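You operate a simulated robot arm through the tools that you are given. There is no shell and no other tool.

You run a simulated two-armed robot. Do the job below in one go: nothing can be reset, and whatever is moved stays where it is left.

## Task
Slide the green-tab strip up to the blue-tab one, then wind the backdrop down to High.
Fine: don't lift it; flat end to flat end, in line; the blue-tab one stays put; free the brake before winding, put it back on after.

It is judged by the outcome, as a careful person would: the job done as asked, and still so three seconds after it is handed in. It fails if anything else is knocked over, pushed out of place, dropped, spilled or broken.

## Robot
Two 7-joint arms with two-finger parallel grippers on one trunk that stands fixed in place. Base frame: the origin is at the foot of the trunk, x ahead of it, y to its left, z up. Units: mm, rad, N and s.
The left shoulder is at [70, 163, 945], the right one opposite. With the tool pointing down near the work surface each hand reaches from about 380 to 880 mm from the base axis, measured 20 degrees to its own side. Payload 3.43 kg a hand.
Tool frame (each hand has its own): the origin (TCP) lies between the finger pads and is the grasp point; the fingertips stand 34 mm ahead of it; z points along the fingers, y is the line along which they close. Largest opening 128 mm; finger width 24, thickness 12; the body of the gripper, 48 by 130 mm, starts 96 mm behind the TCP.
Orientation is that of the tool frame in the base frame, as a unit quaternion [w, x, y, z]. With the fingers straight down and closing along the base's y, the tool's x points along the base's -x, its y along +y and its z along -z.

## Interface
- The arms move only by the tool step_arm. It takes "left_commands", "right_commands" or both (then of equal length, played together; a hand with none holds still); each is a list of rows, each an object of numbers (a shift or turn left out is 0, a gripper value left out holds the last): "tx", "ty", "tz": the shift along the base's x, y, z in mm; "ax", "ay", "az": the turn, a rotation vector about the base's x, y, z in rad; "fingers": the finger opening in mm, from 0 to 128. In form: [{"tx": .., "ty": .., "tz": .., "ax": .., "ay": .., "az": .., "fingers": ..}, ...]. A call has 1 to 20 rows; each row shifts and turns the commanded pose from where the row before left it. A row lasts 0.2 s, in which the tool goes at most 50 mm and 0.15 rad; a call with a longer step from one row to the next is refused whole, and so is a gripper value outside its range. Where a pose cannot be reached the arm comes as near as it can. A force on the tool above 40 N (or 10 N above the force at the start of the call, whichever is more), or a blocked arm, ends the call early, and 0.2 s more pass. The fingers move at their own pace (about 153 mm/s each) and stop on an object; they squeeze with about 40 N. The grip force told is the motor's: it shows also when the fingers shut on nothing. Time passes only in rows, and 0.2 s behind the last, so rows that do not move let the fingers close. The reply holds the time, the measured pose of the TCP, the force on the tool along the base axes, the opening and the grip force, in the units named above and with some noise, with the torque about the TCP (base axes, N m) and any sound that the robot's microphone picked up, and new pictures: "views" is both (left out), scene, wrist or none (wrist: the cameras of the hands that moved).
- Cameras (640 x 400 px; columns grow to the right, rows downward): "scene" is now at [134.5, 33.7, 1172.3]; the picture's right is [0.36, -0.93, -0.00], its down [-0.51, -0.20, -0.84] and it looks along [0.78, 0.30, -0.55] (base axes); focal length 214 px, centre (320, 200). "left" rides on the left gripper at [76, 11, -160] in its tool frame; the picture's right is [-0.15, 0.99, 0.00], its down [-0.88, -0.13, -0.46] and it looks along [-0.45, -0.07, 0.89] (tool axes); focal length 234 px, centre (320, 200). "right" rides on the right gripper at [76, -11, -160] in its tool frame; the picture's right is [0.15, 0.99, 0.00], its down [-0.88, 0.13, -0.46] and it looks along [-0.45, 0.07, 0.89] (tool axes); focal length 234 px, centre (320, 200). There is no depth. A picture from a camera that has moved, and an enlarged one, comes with that camera's place and axes in the base frame and with its lens.
- lift_body(by): slides the trunk up (or, below 0, down) by that many mm; the arms and the scene camera ride with it, the base frame stays. It gives what a move gives, with no picture.
- turn_head(pan, tilt): turns the head with the scene camera to pan (to the left, within 1.501 rad either way) and tilt (down, from -0.506 to 1.204), counted from straight ahead of the robot. It gives what a move gives, and a new picture of the scene camera.
- enlarge(camera, box): a new picture of the part [left, top, right, bottom] of that camera's present view, enlarged. It takes no simulated time.
- hand_in(): hands the job in; it is judged then, once.

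Places have to be worked out from the pictures, the camera data and where the tool is seen. Open the grippers and draw the arms clear of the work before you hand the job in, unless the task says otherwise.

The tools are called as a command line: name --argument value ..., lists and objects as JSON in quotes. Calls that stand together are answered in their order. step_arm: Moves the arms, as the interface text tells. Its arguments: {"type":"object","properties":{"left_commands":{"type":"array","items":{"type":"object","properties":{"tx":{"type":"number"},"ty":{"type":"number"},"tz":{"type":"number"},"ax":{"type":"number"},"ay":{"type":"number"},"az":{"type":"number"},"fingers":{"type":"number"}}}},"right_commands":{"type":"array","items":{"type":"object","properties":{"tx":{"type":"number"},"ty":{"type":"number"},"tz":{"type":"number"},"ax":{"type":"number"},"ay":{"type":"number"},"az":{"type":"number"},"fingers":{"type":"number"}}}},"views":{"type":"string","enum":["both","scene","wrist","none"]}},"required":[]} The other tools are called the same way: lift_body (by) slides the trunk up or down; turn_head (pan, tilt) turns the head that bears the scene camera; enlarge (camera, box) takes an enlarged picture of a part of a camera's view; hand_in () hands the job in.

At the start:

```text
clock: 0.0
left_eef_pos: [629.1, 127.7, 1058.2]
left_tcp_rot: [0.0, -0.001, 1.0, 0.0]
left_wrist_force: [0.3, 0.1, 0.2]
left_torque: [0.0, -0.01, 0.03]
left_opening: 128.1
left_grip_force: 0.0
right_eef_pos: [648.9, -313.9, 1006.3]
right_tcp_rot: [0.0, 0.0, 1.0, 0.0]
right_wrist_force: [-0.3, 0.0, 0.4]
right_torque: [0.01, 0.03, 0.0]
right_opening: 128.0
right_grip_force: 0.1
trunk travel left (down, up): [-425.0, 515.0]
head pan, tilt: [0.372, 0.581]
```

scene: 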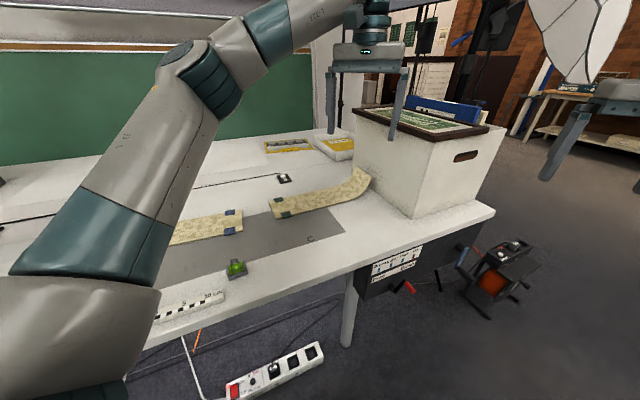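
right: 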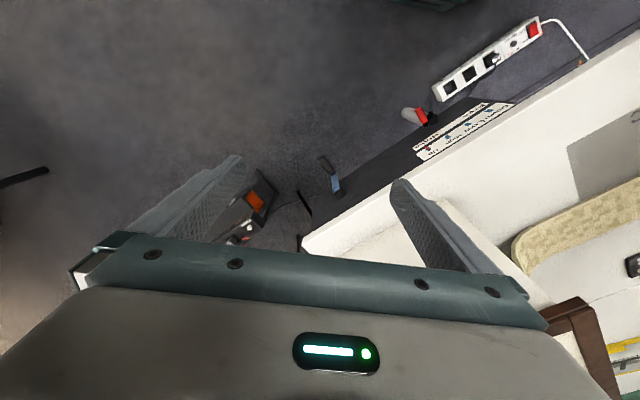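
left: 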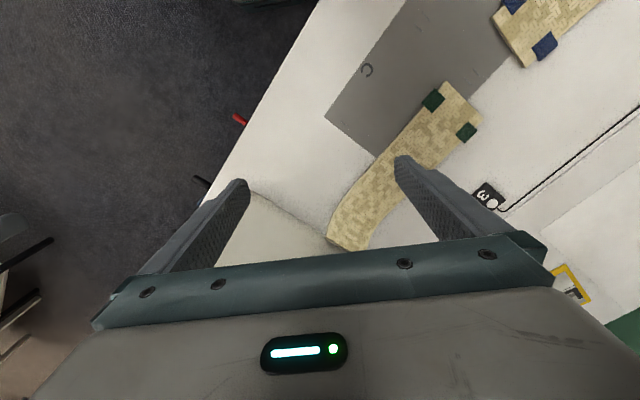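

The green-tab strip lies on the table with its far end curling up near the white box, and the blue-tab strip is to its left. A control panel sits on the table's edge. I'll look closer before moving.

enlarge --camera "scene" --box '[160, 130, 400, 280]'

enlarge --camera "scene" --box '[340, 220, 500, 320]'

enlarge --camera "left" --box '[200, 0, 640, 275]'

enlarge --camera "right" --box '[300, 0, 620, 200]'

```text
2.67 times, centred on (280, 205) of scene
camera zoom: at [134.5, 33.7, 1172.3], right [0.36, -0.93, 0.0], down [-0.51, -0.2, -0.84], along [0.78, 0.3, -0.55], focal length 572 px, centre (427, 187)
```

zoom: 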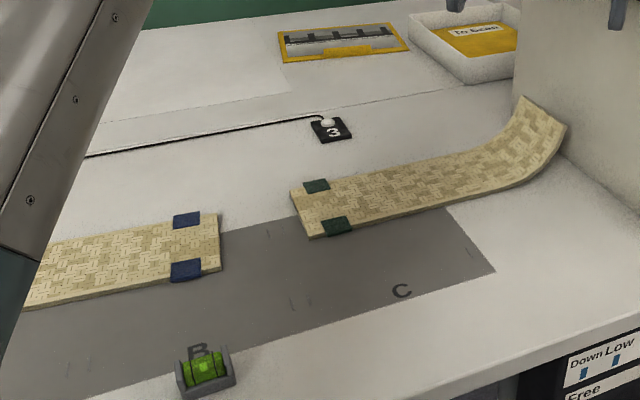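

```text
4.00 times, centred on (420, 270) of scene
camera zoom: at [134.5, 33.7, 1172.3], right [0.36, -0.93, 0.0], down [-0.51, -0.2, -0.84], along [0.78, 0.3, -0.55], focal length 858 px, centre (-80, -80)
```

zoom: 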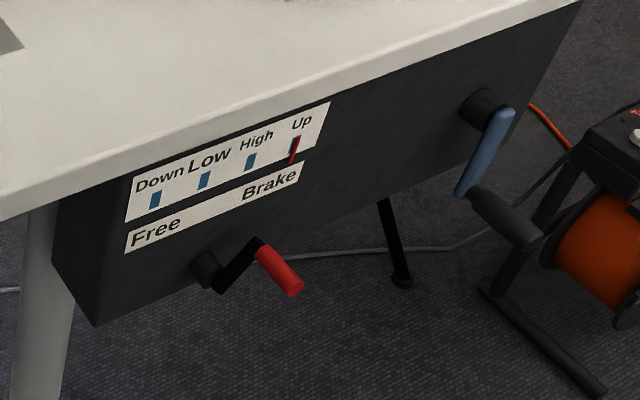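

```text
1.45 times, centred on (420, 138) of left
camera zoom: at [552.3, 137.9, 1218.0], right [0.15, 0.99, 0.0], down [0.88, -0.13, 0.46], along [0.45, -0.07, -0.89], focal length 341 px, centre (174, 291)
```

zoom: 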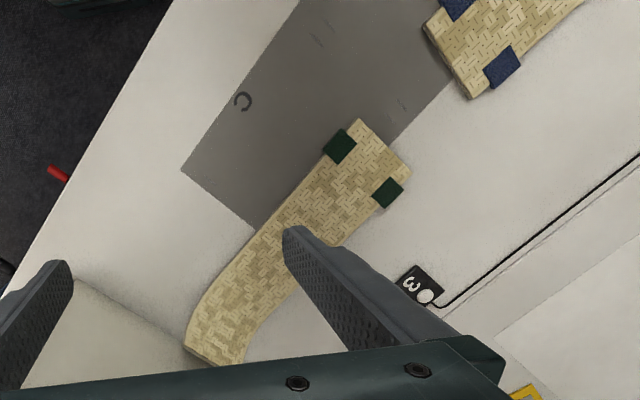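

```text
2.00 times, centred on (460, 100) of right
camera zoom: at [574.2, -324.9, 1165.5], right [-0.15, 0.99, 0.0], down [0.88, 0.13, 0.46], along [0.45, 0.07, -0.89], focal length 468 px, centre (40, 400)
```

zoom: 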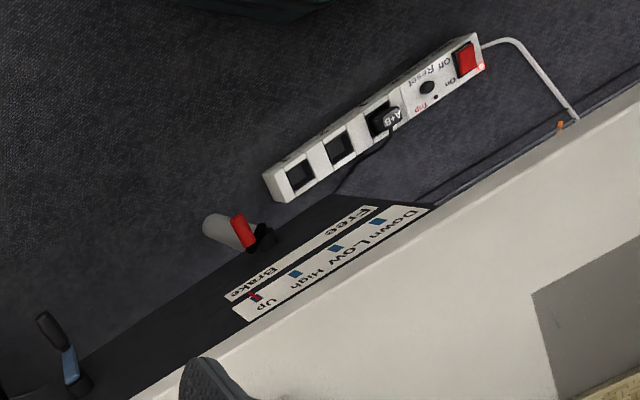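

Triangulating from the two views puts the table near z≈735, the green flat end at about (626,400), and the blue end at about (545,460). The brake hub is near (618,-32,549) and the crank hub near (824,-236,613). I'll turn the head to see the winch and find the backdrop.

turn_head --pan -0.15 --tilt 0.6

turn_head --pan 0.75 --tilt 0.1

```text
clock: 0.9
left_eef_pos: [628.8, 126.8, 1057.7]
left_tcp_rot: [0.0, -0.001, 1.0, 0.001]
left_wrist_force: [0.1, -0.3, -0.8]
left_torque: [-0.02, -0.02, 0.02]
left_opening: 128.3
left_grip_force: 0.0
right_eef_pos: [649.3, -313.4, 1005.5]
right_tcp_rot: [0.0, -0.001, 1.0, 0.001]
right_wrist_force: [-0.1, -0.2, 0.6]
right_torque: [-0.02, 0.03, 0.01]
right_opening: 127.7
right_grip_force: 0.2
trunk travel left (down, up): [-425.0, 515.0]
head pan, tilt: [-0.15, 0.6]
camera scene: at [139.1, -11.8, 1170.5], right [-0.15, -0.99, 0.0], down [-0.56, 0.08, -0.82], along [0.82, -0.12, -0.57], focal length 214 px, centre (320, 200)
```

scene: 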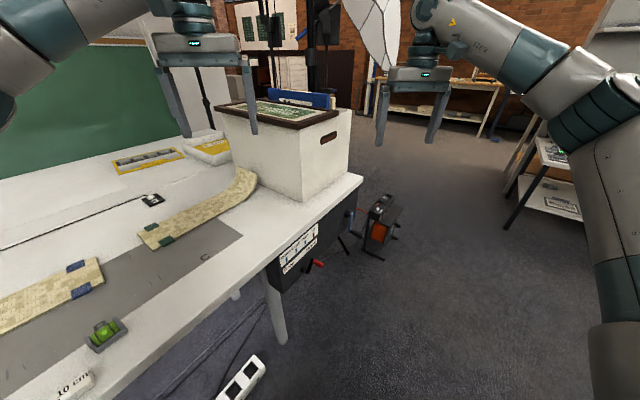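

```text
clock: 2.1
left_eef_pos: [629.7, 127.4, 1057.4]
left_tcp_rot: [0.0, -0.001, 1.0, 0.0]
left_wrist_force: [-0.9, 0.0, 0.4]
left_torque: [0.04, 0.0, -0.02]
left_opening: 128.1
left_grip_force: 0.1
right_eef_pos: [649.5, -313.0, 1006.1]
right_tcp_rot: [0.0, 0.0, 1.0, 0.0]
right_wrist_force: [-0.7, 0.2, 0.2]
right_torque: [-0.02, 0.0, 0.0]
right_opening: 128.0
right_grip_force: 0.2
trunk travel left (down, up): [-425.0, 515.0]
head pan, tilt: [0.75, 0.099]
camera scene: at [119.0, 64.1, 1216.6], right [0.68, -0.73, 0.0], down [-0.07, -0.07, -0.99], along [0.73, 0.68, -0.1], focal length 214 px, centre (320, 200)
```

scene: 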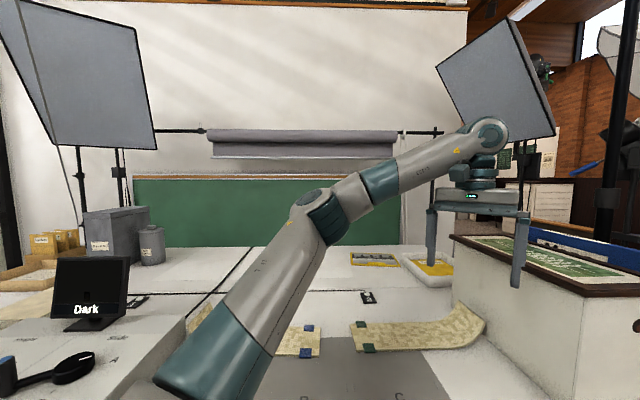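

The backdrop is the grey roll between the light stands at the back. Now I'll bring the left hand above the green strip's flat end, turned -45° so its camera looks at the joint.

step_arm --left_commands '[{"ty": 40, "az": -0.131, "tx": 6}, {"ty": 40, "az": -0.131, "tx": 6}, {"ty": 40, "az": -0.131, "tx": 6}, {"ty": 40, "az": -0.131, "tx": 6}, {"ty": 40, "az": -0.131, "tx": 6}, {"ty": 38, "az": -0.13, "tx": 6}, {"tz": -40}, {"tz": -40}, {"tz": -20}]'

turn_head --pan 0.55 --tilt 0.6

```text
clock: 4.2
left_eef_pos: [579.0, 291.5, 910.6]
left_tcp_rot: [0.0, 0.382, 0.924, 0.0]
left_wrist_force: [-0.6, -0.2, 0.1]
left_torque: [0.01, 0.0, 0.02]
left_opening: 128.0
left_grip_force: 0.1
left hand out of reach, approached as far as the arm can: row 5, 6
right_eef_pos: [650.9, -314.8, 1006.6]
right_tcp_rot: [0.0, 0.0, 1.0, 0.0]
right_wrist_force: [0.4, 0.4, 0.2]
right_torque: [-0.03, -0.02, 0.02]
right_opening: 127.7
right_grip_force: 0.1
trunk travel left (down, up): [-425.0, 515.0]
head pan, tilt: [0.75, 0.099]
camera scene: at [119.3, 64.3, 1216.7], right [0.68, -0.73, 0.0], down [-0.07, -0.07, -0.99], along [0.73, 0.68, -0.1], focal length 214 px, centre (320, 200)
camera left: at [531.9, 352.1, 1070.7], right [0.8, 0.6, 0.0], down [0.53, -0.71, 0.46], along [0.27, -0.37, -0.89], focal length 234 px, centre (320, 200)
```

scene: 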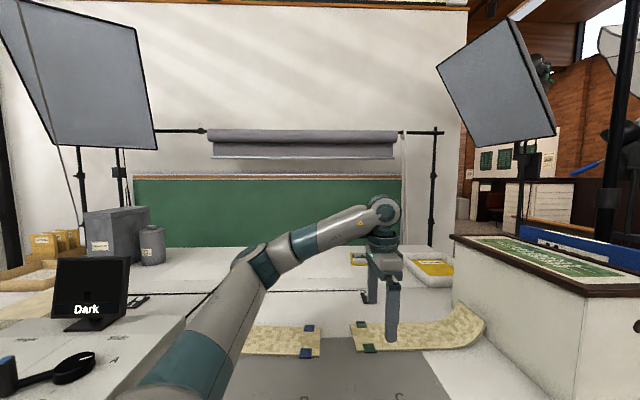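
left: 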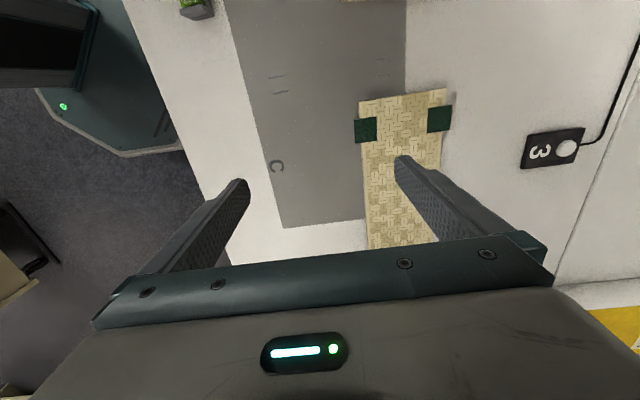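

```text
clock: 5.1
left_eef_pos: [577.8, 291.6, 909.8]
left_tcp_rot: [0.0, 0.382, 0.924, -0.001]
left_wrist_force: [0.2, -0.5, 0.3]
left_torque: [0.01, 0.0, 0.02]
left_opening: 128.2
left_grip_force: 0.0
right_eef_pos: [650.6, -313.4, 1007.0]
right_tcp_rot: [0.0, 0.0, 1.0, 0.0]
right_wrist_force: [-0.8, -0.5, 0.1]
right_torque: [0.01, 0.03, -0.02]
right_opening: 128.2
right_grip_force: 0.1
trunk travel left (down, up): [-425.0, 515.0]
head pan, tilt: [0.55, 0.6]
camera scene: at [127.0, 47.6, 1170.6], right [0.52, -0.85, 0.0], down [-0.48, -0.29, -0.83], along [0.7, 0.43, -0.56], focal length 214 px, centre (320, 200)
```

scene: 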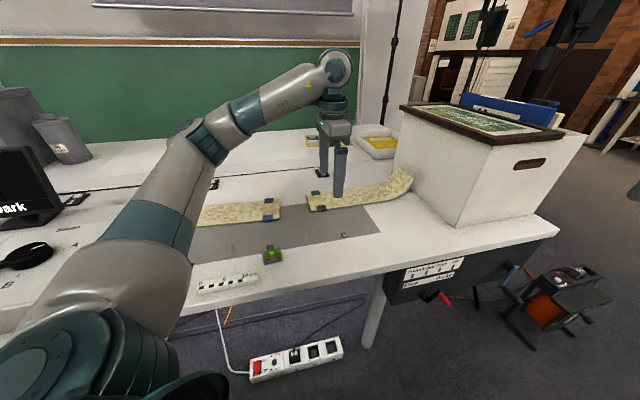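

The -45° yaw aligns with the green strip, whose end corners are at about (588,362) and (663,437), with its top near z≈744. I'll move the hand over the gap to measure the blue strip's end.

step_arm --left_commands '[{"tx": 8, "ty": 25, "tz": -10}, {"tx": 8, "ty": 25, "tz": -10}, {"tx": 8, "ty": 25, "tz": -10}, {"tx": 8, "ty": 25}, {"tx": 0, "ty": 25}, {"ty": 10}]' --views "wrist"

```text
clock: 6.5
left_eef_pos: [548.3, 355.9, 872.5]
left_tcp_rot: [0.0, 0.38, 0.925, 0.0]
left_wrist_force: [-0.4, -0.3, 0.7]
left_torque: [-0.01, 0.0, 0.0]
left_opening: 127.7
left_grip_force: 0.1
left hand out of reach, approached as far as the arm can: row 2, 3, 4, 5, 6
right_eef_pos: [649.9, -313.2, 1005.4]
right_tcp_rot: [0.0, 0.001, 1.0, 0.0]
right_wrist_force: [0.6, 0.2, 0.5]
right_torque: [-0.01, 0.0, -0.01]
right_opening: 127.9
right_grip_force: 0.1
trunk travel left (down, up): [-425.0, 515.0]
head pan, tilt: [0.55, 0.6]
camera left: at [500.8, 416.5, 1034.6], right [0.8, 0.6, 0.0], down [0.53, -0.71, 0.46], along [0.27, -0.36, -0.89], focal length 234 px, centre (320, 200)
```

left: 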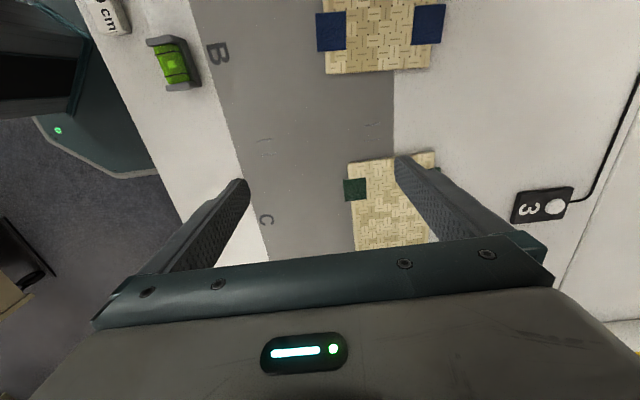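

The left arm runs short of reach at this height. Raising the trunk should bring the shoulder closer to wrist height.

lift_body --by 150

step_arm --left_commands '[{"tz": -30, "tx": 10, "ty": 5}, {"tz": -30, "tx": 20, "ty": 10}, {"tz": -30, "tx": 20, "ty": 10}, {"tz": -30, "tx": 20, "ty": 10}, {"tz": -30, "tx": 20, "ty": 10}, {"tx": 20, "ty": 10}]' --views "both"

```text
clock: 8.2
left_eef_pos: [548.6, 356.5, 1024.2]
left_tcp_rot: [0.0, 0.38, 0.925, 0.0]
left_wrist_force: [-0.7, -0.7, 0.4]
left_torque: [0.02, -0.01, -0.01]
left_opening: 128.1
left_grip_force: 0.1
right_eef_pos: [650.3, -313.7, 1156.4]
right_tcp_rot: [0.0, 0.001, 1.0, 0.0]
right_wrist_force: [0.4, 0.3, 0.4]
right_torque: [0.03, 0.0, -0.02]
right_opening: 128.0
right_grip_force: 0.2
trunk travel left (down, up): [-575.0, 365.0]
head pan, tilt: [0.55, 0.6]
```

```text
clock: 9.6
left_eef_pos: [554.5, 352.2, 961.9]
left_tcp_rot: [0.0, 0.378, 0.926, 0.002]
left_wrist_force: [-0.3, 1.3, 0.0]
left_torque: [0.03, -0.03, 0.01]
left_opening: 127.9
left_grip_force: 0.1
left hand out of reach, approached as far as the arm can: row 1, 2, 3, 4, 5, 6
right_eef_pos: [650.7, -313.0, 1156.0]
right_tcp_rot: [-0.001, 0.0, 1.0, 0.0]
right_wrist_force: [0.1, -0.7, 1.0]
right_torque: [0.02, -0.02, 0.02]
right_opening: 127.9
right_grip_force: 0.1
trunk travel left (down, up): [-575.0, 365.0]
head pan, tilt: [0.55, 0.6]
camera scene: at [126.9, 47.5, 1320.5], right [0.52, -0.85, 0.0], down [-0.48, -0.3, -0.82], along [0.7, 0.43, -0.57], focal length 214 px, centre (320, 200)
camera left: at [507.5, 410.6, 1123.7], right [0.8, 0.6, 0.0], down [0.54, -0.71, 0.46], along [0.28, -0.36, -0.89], focal length 234 px, centre (320, 200)
```

scene: 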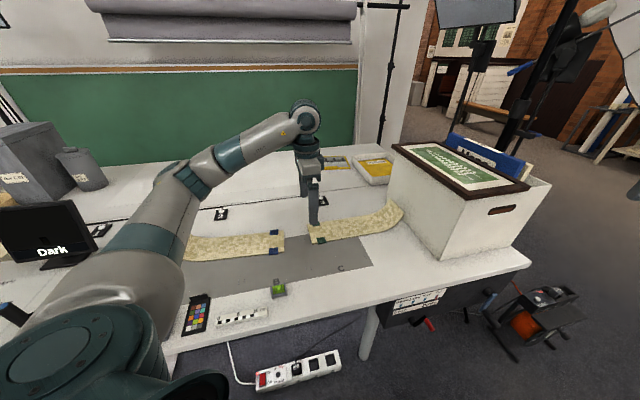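
left: 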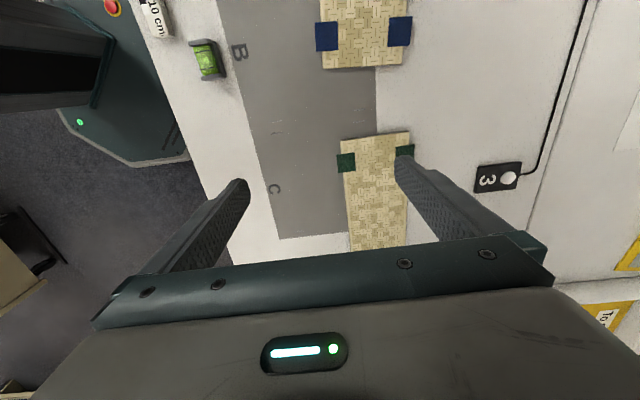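

It's still limited after the lift, so it's probably a joint limit from this yaw rather than reach. I'll turn part way back and probe the motion.

step_arm --left_commands '[{"az": 0.13}, {"az": 0.13}, {"az": 0.13}, {"tz": -30, "tx": 20, "ty": 10}, {"tz": -30, "tx": 20, "ty": 10}]' --views "none"

```text
clock: 10.8
left_eef_pos: [595.1, 371.8, 901.1]
left_tcp_rot: [0.0, 0.193, 0.981, -0.001]
left_wrist_force: [-0.1, -0.5, 0.2]
left_torque: [-0.02, -0.01, -0.01]
left_opening: 127.9
left_grip_force: 0.0
right_eef_pos: [650.6, -313.0, 1156.1]
right_tcp_rot: [0.0, 0.0, 1.0, -0.001]
right_wrist_force: [-0.3, -0.4, -0.3]
right_torque: [0.01, -0.01, 0.01]
right_opening: 128.1
right_grip_force: 0.0
trunk travel left (down, up): [-575.0, 365.0]
head pan, tilt: [0.55, 0.6]
```

That moved freely, so the negative yaw was at a joint limit. I'll try the equivalent grasp from the other side, turning positive toward +135°.

step_arm --left_commands '[{"az": 0.14, "tz": 5}, {"az": 0.14, "tz": 5}, {"az": 0.14}, {"az": 0.14}, {"az": 0.14}, {"az": 0.14}, {"az": 0.14}, {"az": 0.14}, {"az": 0.14}, {"az": 0.14}, {"az": 0.14}, {"az": 0.14}, {"az": 0.14}, {"az": 0.14}, {"az": 0.14}, {"az": 0.14}, {"az": 0.14}, {"az": 0.14}, {"az": 0.14}, {"az": 0.08}]' --views "both"

```text
clock: 15.0
left_eef_pos: [594.3, 370.5, 912.6]
left_tcp_rot: [0.001, 0.923, -0.385, -0.001]
left_wrist_force: [0.4, -0.5, 0.2]
left_torque: [-0.01, -0.05, -0.01]
left_opening: 128.1
left_grip_force: 0.0
right_eef_pos: [650.0, -312.3, 1156.1]
right_tcp_rot: [-0.001, 0.001, 1.0, 0.0]
right_wrist_force: [0.5, 0.3, 0.2]
right_torque: [0.02, -0.01, -0.01]
right_opening: 127.8
right_grip_force: 0.0
trunk travel left (down, up): [-575.0, 365.0]
head pan, tilt: [0.55, 0.6]
camera scene: at [127.0, 47.6, 1320.5], right [0.52, -0.85, 0.0], down [-0.48, -0.3, -0.82], along [0.7, 0.43, -0.57], focal length 214 px, centre (320, 200)
camera left: at [639.4, 308.3, 1072.6], right [-0.81, -0.59, 0.0], down [-0.53, 0.72, 0.46], along [-0.27, 0.37, -0.89], focal length 234 px, centre (320, 200)
```

scene: 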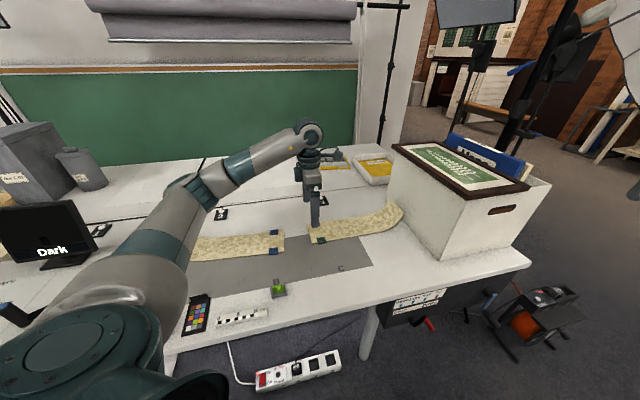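
left: 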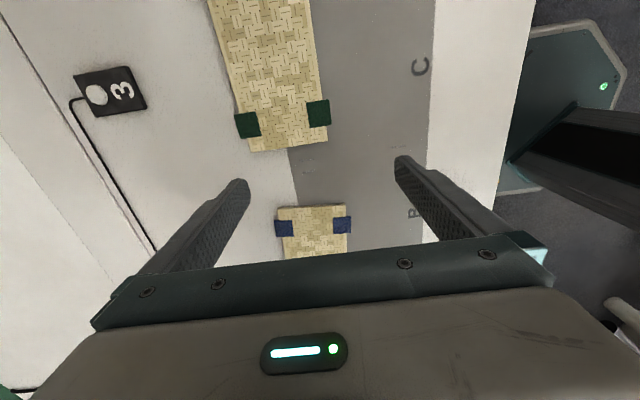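

This yaw works and shows both strip ends in one view. I'll enlarge it to measure precisely.

enlarge --camera "left" --box '[200, 60, 440, 260]'

enlarge --camera "left" --box '[180, 0, 420, 150]'

```text
2.00 times, centred on (320, 160) of left
camera zoom: at [639.4, 308.3, 1072.6], right [-0.81, -0.59, 0.0], down [-0.53, 0.72, 0.46], along [-0.27, 0.37, -0.89], focal length 468 px, centre (320, 280)
```

zoom: 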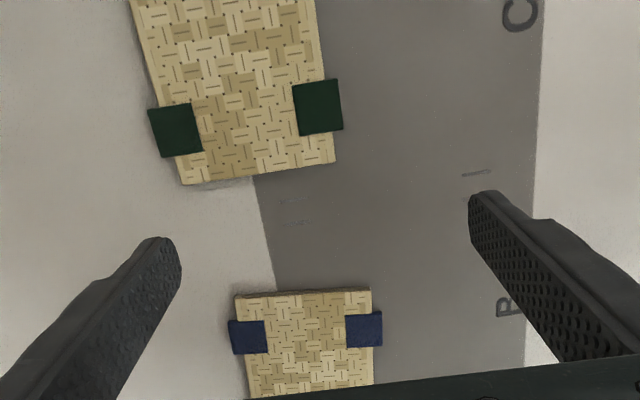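

```text
2.67 times, centred on (300, 75) of left
camera zoom: at [639.4, 308.3, 1072.6], right [-0.81, -0.59, 0.0], down [-0.53, 0.72, 0.46], along [-0.27, 0.37, -0.89], focal length 624 px, centre (373, 533)
```

zoom: 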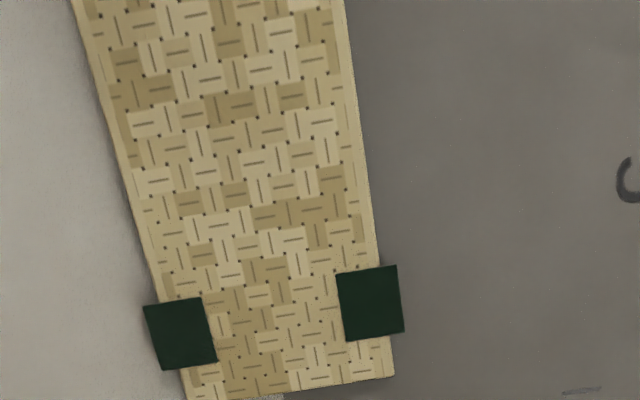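

In this view the green end corners are at about (586,362) and (665,441), and the blue ones at about (501,428) and (585,497). The green strip therefore needs about -5.5° of yaw and a (-82,+61) shift of its end. I'll move the hand over the strip, 110 mm behind its flat end.

step_arm --left_commands '[{"tx": 27, "ty": -12, "tz": -10}, {"tx": 27, "ty": -12, "tz": -10}, {"tx": 27, "ty": -12, "tz": -10}, {"tx": 28, "ty": -10, "tz": -10}]' --views "both"

```text
clock: 16.0
left_eef_pos: [703.7, 323.9, 872.0]
left_tcp_rot: [0.001, 0.923, -0.386, -0.002]
left_wrist_force: [-0.6, 0.4, 0.4]
left_torque: [0.04, 0.03, -0.03]
left_opening: 128.1
left_grip_force: 0.1
right_eef_pos: [651.6, -313.7, 1155.1]
right_tcp_rot: [0.001, 0.0, 1.0, -0.001]
right_wrist_force: [0.6, -0.5, -0.1]
right_torque: [0.02, 0.04, -0.02]
right_opening: 128.0
right_grip_force: 0.1
trunk travel left (down, up): [-575.0, 365.0]
head pan, tilt: [0.55, 0.6]
camera scene: at [128.1, 46.8, 1320.4], right [0.52, -0.85, 0.0], down [-0.48, -0.29, -0.82], along [0.7, 0.43, -0.57], focal length 214 px, centre (320, 200)
camera left: at [749.1, 261.2, 1031.7], right [-0.81, -0.59, 0.0], down [-0.52, 0.72, 0.46], along [-0.27, 0.37, -0.89], focal length 234 px, centre (320, 200)
```

scene: 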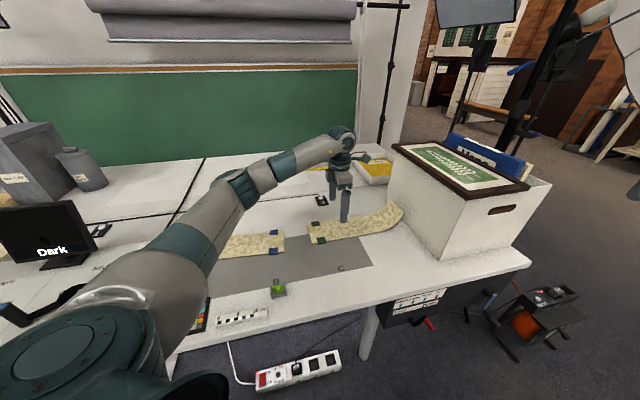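
left: 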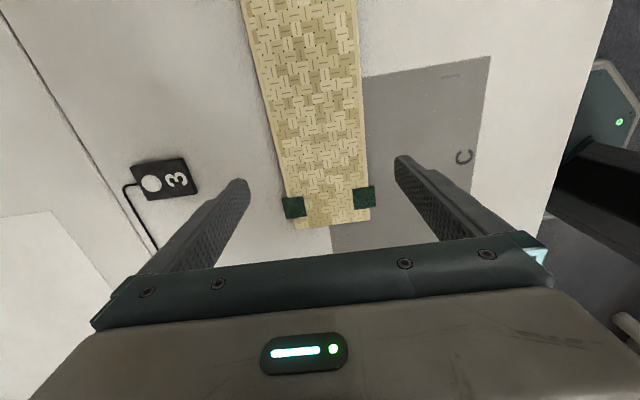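

The TCP is centred on the strip's midline to within about 2 mm. I'll descend to just above strip level.

step_arm --left_commands '[{"tz": -20}, {"tz": -20}, {"tz": -20}, {"tz": -15}, {"tz": -8}, {}]' --views "both"

enlarge --camera "scene" --box '[270, 150, 430, 250]'

```text
clock: 17.4
left_eef_pos: [703.3, 324.3, 789.5]
left_tcp_rot: [0.001, 0.922, -0.386, 0.0]
left_wrist_force: [0.6, 0.9, 0.3]
left_torque: [-0.01, 0.02, 0.0]
left_opening: 128.0
left_grip_force: 0.0
right_eef_pos: [650.2, -312.8, 1156.2]
right_tcp_rot: [-0.001, -0.001, 1.0, 0.0]
right_wrist_force: [0.7, -1.1, 1.2]
right_torque: [-0.01, 0.0, 0.0]
right_opening: 128.1
right_grip_force: 0.1
trunk travel left (down, up): [-575.0, 365.0]
head pan, tilt: [0.55, 0.6]
camera scene: at [127.1, 47.5, 1320.5], right [0.52, -0.85, 0.0], down [-0.48, -0.3, -0.82], along [0.7, 0.43, -0.57], focal length 214 px, centre (320, 200)
camera left: at [748.3, 262.3, 949.2], right [-0.81, -0.59, 0.0], down [-0.53, 0.72, 0.46], along [-0.27, 0.37, -0.89], focal length 234 px, centre (320, 200)
```

scene: 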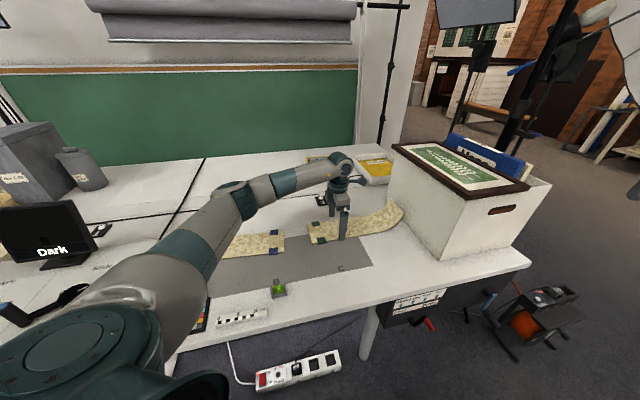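
left: 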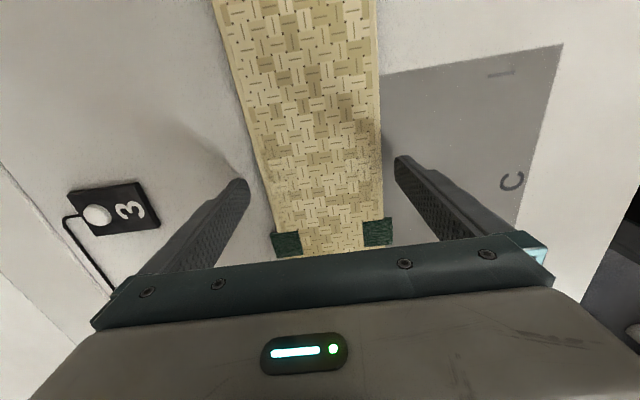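

```text
4.00 times, centred on (350, 200) of scene
camera zoom: at [127.1, 47.5, 1320.5], right [0.52, -0.85, 0.0], down [-0.48, -0.3, -0.82], along [0.7, 0.43, -0.57], focal length 858 px, centre (200, 200)
```

zoom: 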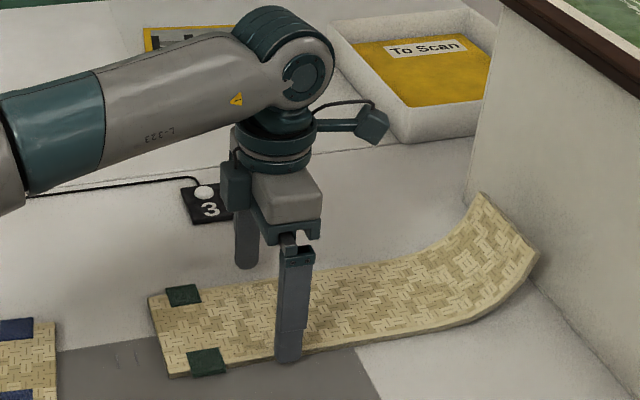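

Both fingertips clear the strip edges about evenly. I'll descend slowly in small steps, watching the force for the table.

step_arm --left_commands '[{"tz": -5}, {"tz": -3}, {"tz": -2}, {}]' --views "none"

step_arm --left_commands '[{"tz": -1.5}, {}]' --views "wrist"

```text
clock: 18.4
left_eef_pos: [704.0, 325.5, 779.0]
left_tcp_rot: [0.001, 0.922, -0.387, -0.001]
left_wrist_force: [0.2, 0.6, 0.1]
left_torque: [-0.07, -0.01, -0.01]
left_opening: 128.1
left_grip_force: 0.2
right_eef_pos: [649.3, -313.5, 1156.0]
right_tcp_rot: [0.001, 0.0, 1.0, 0.0]
right_wrist_force: [0.1, -0.9, 0.2]
right_torque: [0.04, -0.03, -0.01]
right_opening: 127.9
right_grip_force: 0.0
trunk travel left (down, up): [-575.0, 365.0]
head pan, tilt: [0.55, 0.6]
```

```text
clock: 19.0
left_eef_pos: [705.6, 325.2, 776.5]
left_tcp_rot: [0.001, 0.922, -0.386, -0.001]
left_wrist_force: [0.2, 0.7, 0.9]
left_torque: [-0.03, -0.03, -0.01]
left_opening: 128.0
left_grip_force: 0.0
right_eef_pos: [649.1, -313.6, 1155.4]
right_tcp_rot: [0.0, 0.0, 1.0, 0.0]
right_wrist_force: [0.2, 0.1, -0.8]
right_torque: [0.01, -0.01, -0.01]
right_opening: 128.0
right_grip_force: 0.1
trunk travel left (down, up): [-575.0, 365.0]
head pan, tilt: [0.55, 0.6]
camera left: at [748.5, 262.5, 937.6], right [-0.81, -0.59, 0.0], down [-0.53, 0.72, 0.46], along [-0.27, 0.37, -0.89], focal length 234 px, centre (320, 200)
```

left: 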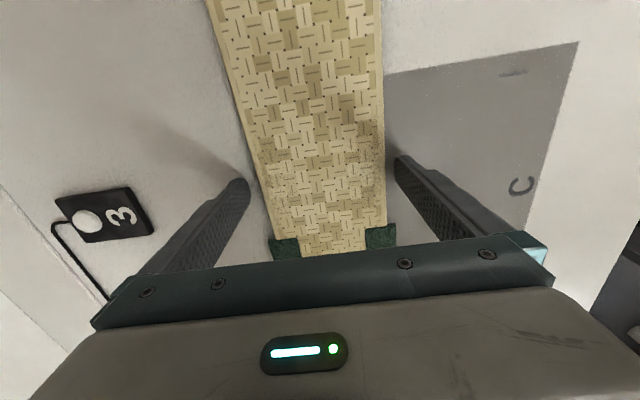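

No contact yet with the tips at about z 743. I'll keep lowering in small steps.

step_arm --left_commands '[{"tz": -2}, {}, {}]' --views "none"

step_arm --left_commands '[{"tz": -2}, {}, {}]' --views "none"

step_arm --left_commands '[{"tz": -1}, {}, {}]' --views "wrist"

enlarge --camera "scene" --box '[300, 180, 380, 255]'

```text
clock: 19.8
left_eef_pos: [703.9, 325.1, 775.7]
left_tcp_rot: [0.001, 0.923, -0.386, 0.0]
left_wrist_force: [-0.7, -0.1, -0.1]
left_torque: [0.01, 0.01, 0.03]
left_opening: 127.8
left_grip_force: 0.0
right_eef_pos: [651.6, -314.7, 1156.5]
right_tcp_rot: [0.0, 0.001, 1.0, 0.001]
right_wrist_force: [-0.7, 0.2, 0.2]
right_torque: [-0.01, -0.01, 0.02]
right_opening: 128.2
right_grip_force: 0.0
trunk travel left (down, up): [-575.0, 365.0]
head pan, tilt: [0.55, 0.6]
```

```text
clock: 20.6
left_eef_pos: [704.7, 324.9, 774.4]
left_tcp_rot: [0.0, 0.923, -0.385, 0.0]
left_wrist_force: [1.1, 0.6, 2.7]
left_torque: [0.15, -0.19, -0.08]
left_opening: 128.0
left_grip_force: 0.0
right_eef_pos: [649.7, -313.5, 1156.3]
right_tcp_rot: [0.001, -0.001, 1.0, 0.0]
right_wrist_force: [-0.3, -0.1, -0.4]
right_torque: [-0.02, -0.01, 0.0]
right_opening: 128.1
right_grip_force: 0.1
trunk travel left (down, up): [-575.0, 365.0]
head pan, tilt: [0.55, 0.6]
```

```text
clock: 21.4
left_eef_pos: [704.0, 324.6, 773.8]
left_tcp_rot: [0.0, 0.923, -0.385, 0.001]
left_wrist_force: [2.7, 2.7, 14.1]
left_torque: [-0.13, 0.33, -0.08]
left_opening: 127.0
left_grip_force: 0.1
right_eef_pos: [649.0, -313.2, 1156.8]
right_tcp_rot: [0.001, 0.0, 1.0, 0.0]
right_wrist_force: [-0.8, -0.1, -0.4]
right_torque: [0.01, -0.02, -0.01]
right_opening: 127.9
right_grip_force: 0.0
trunk travel left (down, up): [-575.0, 365.0]
head pan, tilt: [0.55, 0.6]
camera left: at [748.0, 261.8, 934.6], right [-0.81, -0.59, 0.0], down [-0.53, 0.72, 0.45], along [-0.27, 0.37, -0.89], focal length 234 px, centre (320, 200)
```

left: 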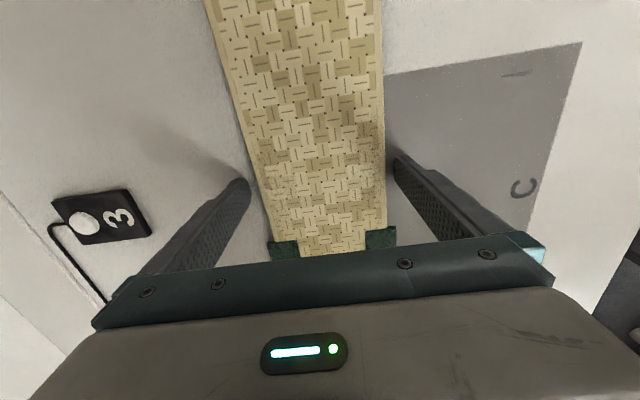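

```text
5.33 times, centred on (340, 218) of scene
camera zoom: at [125.9, 47.3, 1320.8], right [0.52, -0.85, 0.0], down [-0.48, -0.3, -0.83], along [0.7, 0.43, -0.56], focal length 1144 px, centre (213, 107)
```

zoom: 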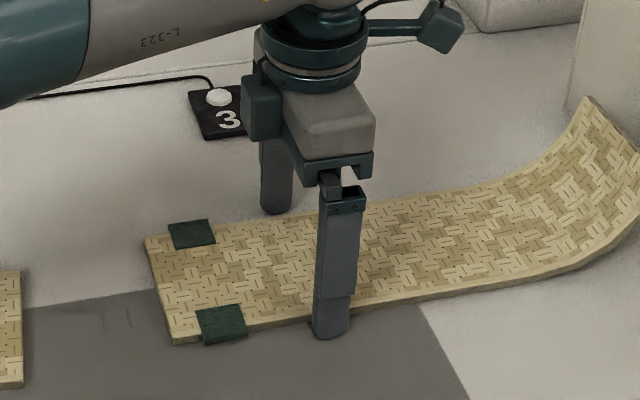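

The table is at about z 740. I'll back off about 3 mm so the tips clear it, then close gently on the strip's sides.

step_arm --left_commands '[{"tz": 2.8}, {}, {"fingers": 116}, {"fingers": 112}, {"fingers": 108}, {"fingers": 104}, {}, {}]' --views "both"

enlarge --camera "scene" --box '[270, 150, 430, 250]'

```text
clock: 23.2
left_eef_pos: [704.2, 324.3, 775.5]
left_tcp_rot: [0.001, 0.923, -0.386, 0.0]
left_wrist_force: [0.0, 0.6, 0.7]
left_torque: [0.09, 0.08, -0.03]
left_opening: 109.0
left_grip_force: 39.8
right_eef_pos: [650.6, -313.6, 1154.6]
right_tcp_rot: [0.0, 0.001, 1.0, -0.001]
right_wrist_force: [0.1, 0.3, 0.6]
right_torque: [-0.01, 0.01, 0.0]
right_opening: 128.1
right_grip_force: 0.0
trunk travel left (down, up): [-575.0, 365.0]
head pan, tilt: [0.55, 0.6]
camera scene: at [127.2, 47.6, 1320.5], right [0.52, -0.85, 0.0], down [-0.48, -0.3, -0.82], along [0.7, 0.43, -0.57], focal length 214 px, centre (320, 200)
camera left: at [748.8, 261.7, 935.3], right [-0.81, -0.59, 0.0], down [-0.53, 0.72, 0.46], along [-0.27, 0.37, -0.89], focal length 234 px, centre (320, 200)
```

scene: 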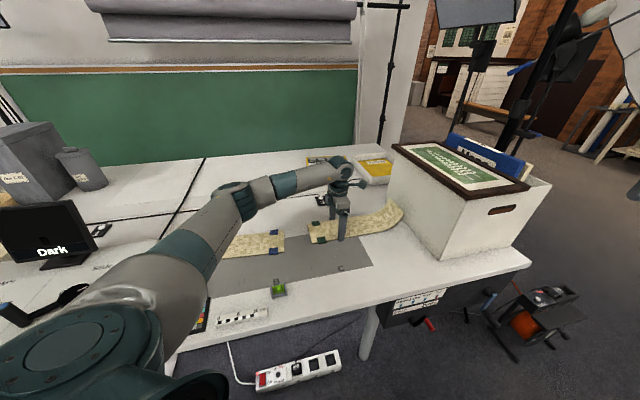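
left: 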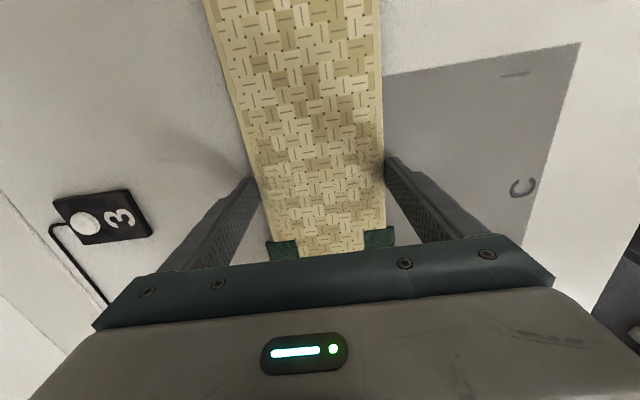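

```text
4.00 times, centred on (350, 200) of scene
camera zoom: at [127.2, 47.6, 1320.5], right [0.52, -0.85, 0.0], down [-0.48, -0.3, -0.82], along [0.7, 0.43, -0.57], focal length 858 px, centre (200, 200)
```

zoom: 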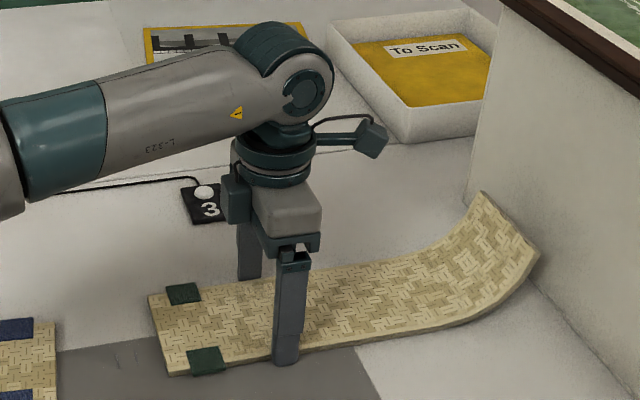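

The strip is held at 109 mm width, flat on the table. I'll slide it level most of the way while correcting yaw, leaving a gap of about 25 mm.

step_arm --left_commands '[{"tx": -6, "ty": 3, "az": -0.008}, {"tx": -6, "ty": 3, "az": -0.008}, {"tx": -6, "ty": 3, "az": -0.008}, {"tx": -6, "ty": 3, "az": -0.008}, {"tx": -6, "ty": 3, "az": -0.008}, {"tx": -6, "ty": 3, "az": -0.008}, {"tx": -6, "ty": 3, "az": -0.008}, {"tx": -6, "ty": 3, "az": -0.008}, {"tx": -6, "ty": 3, "az": -0.008}, {"tx": -6, "ty": 3, "az": -0.008}, {"tx": -6, "ty": 2, "az": -0.008}, {"tx": -6, "ty": 2, "az": -0.008}, {}]' --views "both"

enlarge --camera "scene" --box '[210, 190, 370, 290]'

```text
clock: 26.0
left_eef_pos: [631.2, 357.7, 774.3]
left_tcp_rot: [0.001, 0.903, -0.43, -0.001]
left_wrist_force: [1.4, 0.9, -0.2]
left_torque: [0.12, 0.08, -0.01]
left_opening: 109.0
left_grip_force: 39.7
right_eef_pos: [650.2, -313.4, 1155.8]
right_tcp_rot: [0.0, 0.0, 1.0, -0.001]
right_wrist_force: [0.4, 0.1, -0.3]
right_torque: [0.0, -0.02, 0.01]
right_opening: 128.1
right_grip_force: 0.0
trunk travel left (down, up): [-575.0, 365.0]
head pan, tilt: [0.55, 0.6]
camera scene: at [127.3, 47.6, 1320.5], right [0.52, -0.85, 0.0], down [-0.48, -0.3, -0.82], along [0.7, 0.43, -0.57], focal length 214 px, centre (320, 200)
camera left: at [670.1, 291.2, 935.4], right [-0.86, -0.51, 0.0], down [-0.45, 0.77, 0.46], along [-0.23, 0.39, -0.89], focal length 234 px, centre (320, 200)
```

scene: 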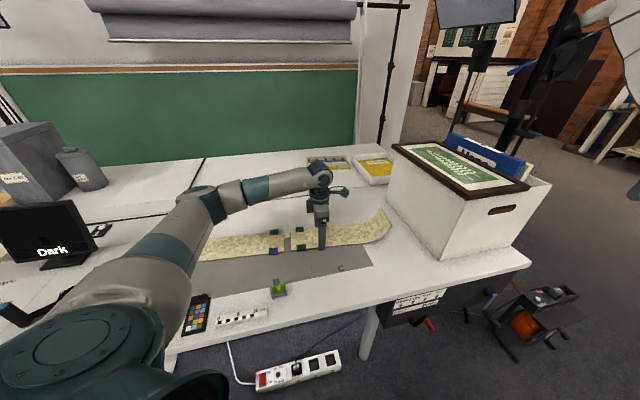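
left: 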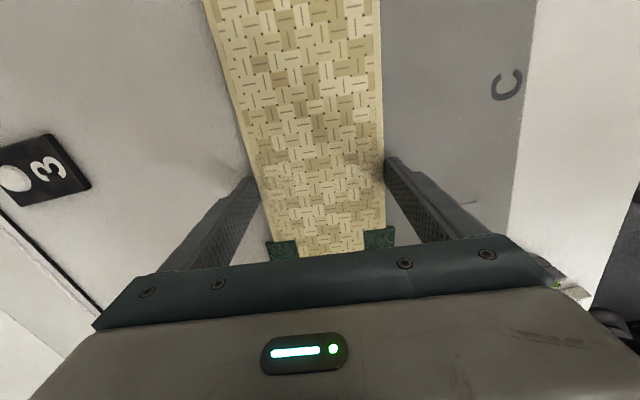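

```text
4.00 times, centred on (290, 240) of scene
camera zoom: at [127.3, 47.6, 1320.5], right [0.52, -0.85, 0.0], down [-0.48, -0.3, -0.82], along [0.7, 0.43, -0.57], focal length 858 px, centre (440, 40)
```

zoom: 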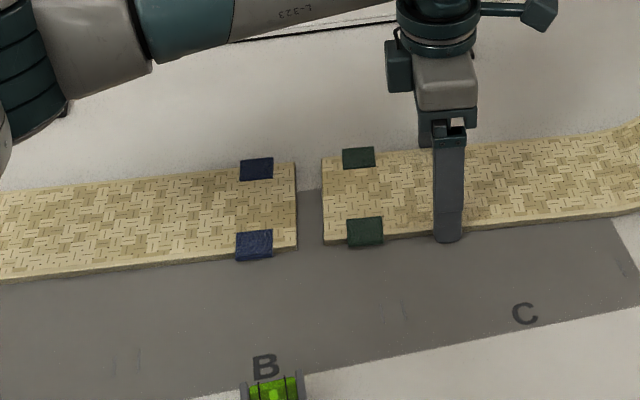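

There's a gap of about 20 mm left and the strips look near-parallel. I'll zoom in on the joint and the long edges to check alignment.

enlarge --camera "scene" --box '[260, 220, 324, 260]'

enlarge --camera "scene" --box '[200, 215, 300, 277]'

enlarge --camera "scene" --box '[285, 205, 385, 267]'

```text
10.00 times, centred on (292, 240) of scene
camera zoom: at [127.3, 47.6, 1320.5], right [0.52, -0.85, 0.0], down [-0.48, -0.3, -0.82], along [0.7, 0.43, -0.57], focal length 2145 px, centre (600, -200)
```

zoom: 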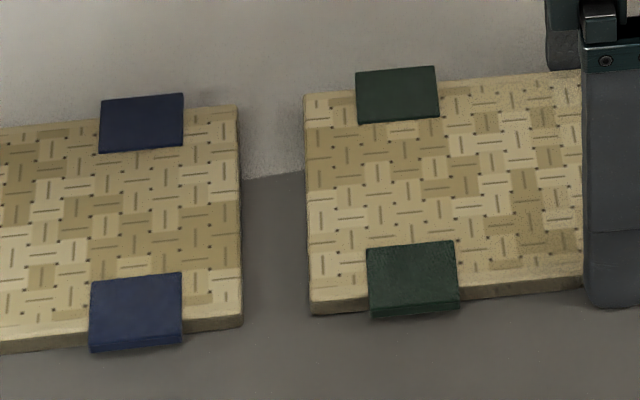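

```text
6.40 times, centred on (250, 246) of scene
camera zoom: at [127.3, 47.6, 1320.5], right [0.52, -0.85, 0.0], down [-0.48, -0.3, -0.82], along [0.7, 0.43, -0.57], focal length 1373 px, centre (768, -94)
```

zoom: 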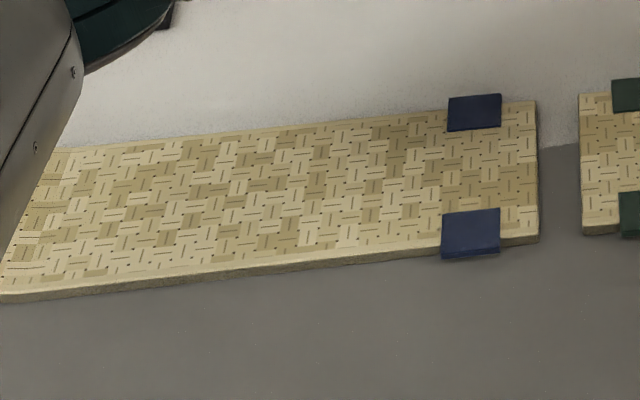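

```text
6.40 times, centred on (335, 236) of scene
camera zoom: at [127.3, 47.6, 1320.5], right [0.52, -0.85, 0.0], down [-0.48, -0.3, -0.82], along [0.7, 0.43, -0.57], focal length 1373 px, centre (224, -30)
```

zoom: 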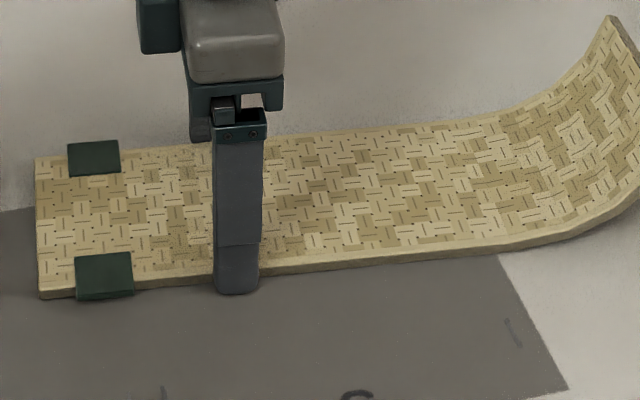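

The end corners give about 39–40° for both strips. I'll zoom on the front long edges for a finer yaw comparison.

enlarge --camera "scene" --box '[316, 225, 380, 265]'

enlarge --camera "scene" --box '[320, 200, 384, 240]'

enlarge --camera "scene" --box '[200, 230, 264, 270]'

enlarge --camera "scene" --box '[205, 220, 269, 260]'

```text
10.00 times, centred on (348, 245) of scene
camera zoom: at [127.3, 47.6, 1320.5], right [0.52, -0.85, 0.0], down [-0.48, -0.3, -0.82], along [0.7, 0.43, -0.57], focal length 2145 px, centre (40, -250)
```

zoom: 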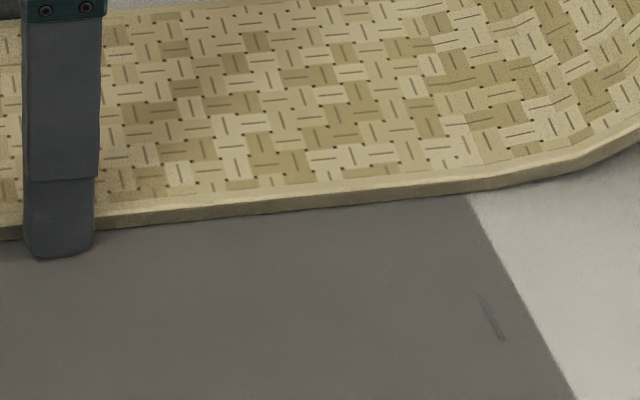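

```text
10.00 times, centred on (352, 220) of scene
camera zoom: at [127.3, 47.6, 1320.5], right [0.52, -0.85, 0.0], down [-0.48, -0.3, -0.82], along [0.7, 0.43, -0.57], focal length 2145 px, centre (0, 0)
```

zoom: 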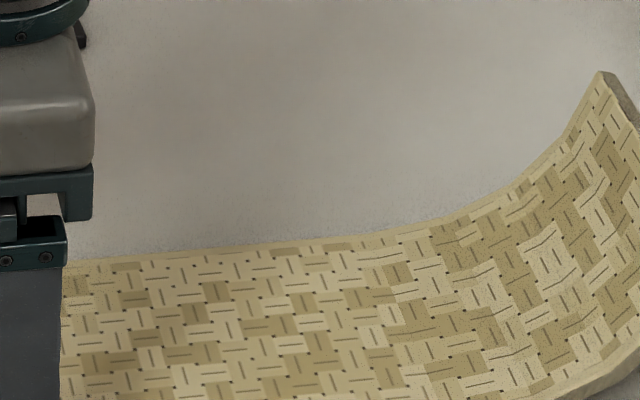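

```text
10.00 times, centred on (232, 250) of scene
camera zoom: at [127.3, 47.6, 1320.5], right [0.52, -0.85, 0.0], down [-0.48, -0.3, -0.82], along [0.7, 0.43, -0.57], focal length 2145 px, centre (1200, -300)
```

zoom: 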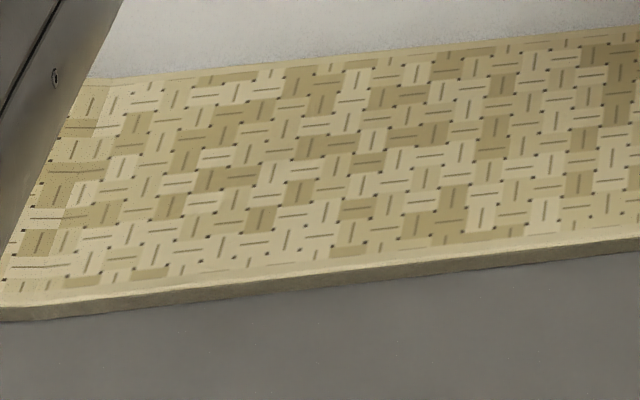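

```text
10.00 times, centred on (237, 240) of scene
camera zoom: at [127.3, 47.6, 1320.5], right [0.52, -0.85, 0.0], down [-0.48, -0.3, -0.82], along [0.7, 0.43, -0.57], focal length 2145 px, centre (1150, -200)
```

zoom: 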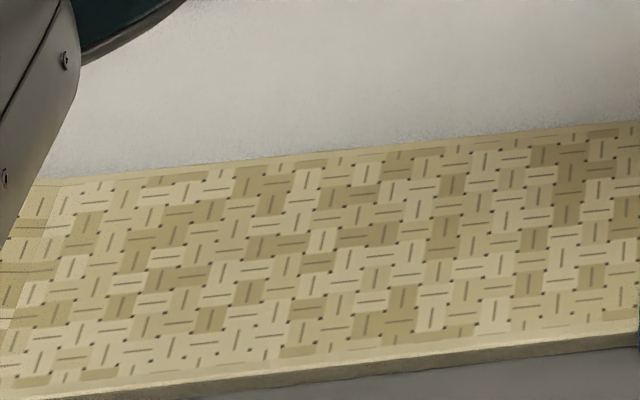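

Green reads about 39.3° and blue about 40.2°, with green about 2.6 mm too far back and a gap of about 24 mm. I'll apply those corrections and close in to about 6 mm.

step_arm --left_commands '[{"tx": -2.03, "ty": 2.19, "az": 0.0027}, {"tx": -2.03, "ty": 2.19, "az": 0.0027}, {"tx": -2.03, "ty": 2.19, "az": 0.0027}, {"tx": -2.03, "ty": 2.19, "az": 0.0027}, {"tx": -2.03, "ty": 2.19, "az": 0.0027}, {"tx": -2.03, "ty": 2.19, "az": 0.0027}, {}, {}]' --views "scene"

enlarge --camera "scene" --box '[260, 220, 324, 260]'

enlarge --camera "scene" --box '[310, 225, 374, 265]'

```text
clock: 27.8
left_eef_pos: [620.7, 371.2, 776.0]
left_tcp_rot: [0.0, 0.906, -0.423, -0.001]
left_wrist_force: [1.1, 0.7, -0.6]
left_torque: [0.01, 0.05, -0.04]
left_opening: 109.2
left_grip_force: 40.3
right_eef_pos: [650.0, -313.6, 1155.8]
right_tcp_rot: [0.0, 0.0, 1.0, 0.0]
right_wrist_force: [-0.5, -0.4, 0.9]
right_torque: [0.0, 0.03, 0.01]
right_opening: 127.8
right_grip_force: 0.1
trunk travel left (down, up): [-575.0, 365.0]
head pan, tilt: [0.55, 0.6]
camera scene: at [127.1, 47.7, 1320.5], right [0.52, -0.85, 0.0], down [-0.48, -0.3, -0.82], along [0.7, 0.43, -0.57], focal length 214 px, centre (320, 200)
```

scene: 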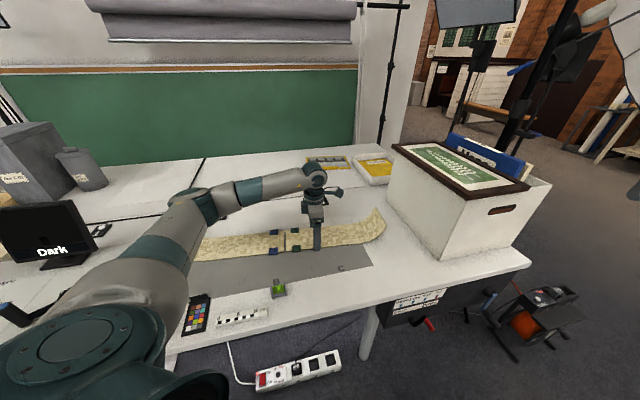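

```text
10.00 times, centred on (292, 240) of scene
camera zoom: at [127.1, 47.7, 1320.5], right [0.52, -0.85, 0.0], down [-0.48, -0.3, -0.82], along [0.7, 0.43, -0.57], focal length 2145 px, centre (600, -200)
```

zoom: 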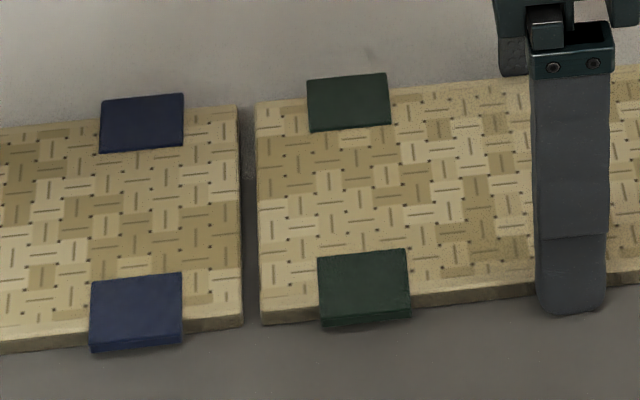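

```text
10.00 times, centred on (342, 245) of scene
camera zoom: at [127.1, 47.7, 1320.5], right [0.52, -0.85, 0.0], down [-0.48, -0.3, -0.82], along [0.7, 0.43, -0.57], focal length 2145 px, centre (100, -250)
```

zoom: 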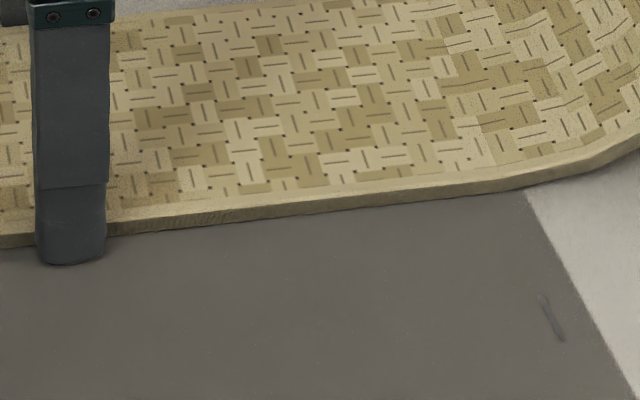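

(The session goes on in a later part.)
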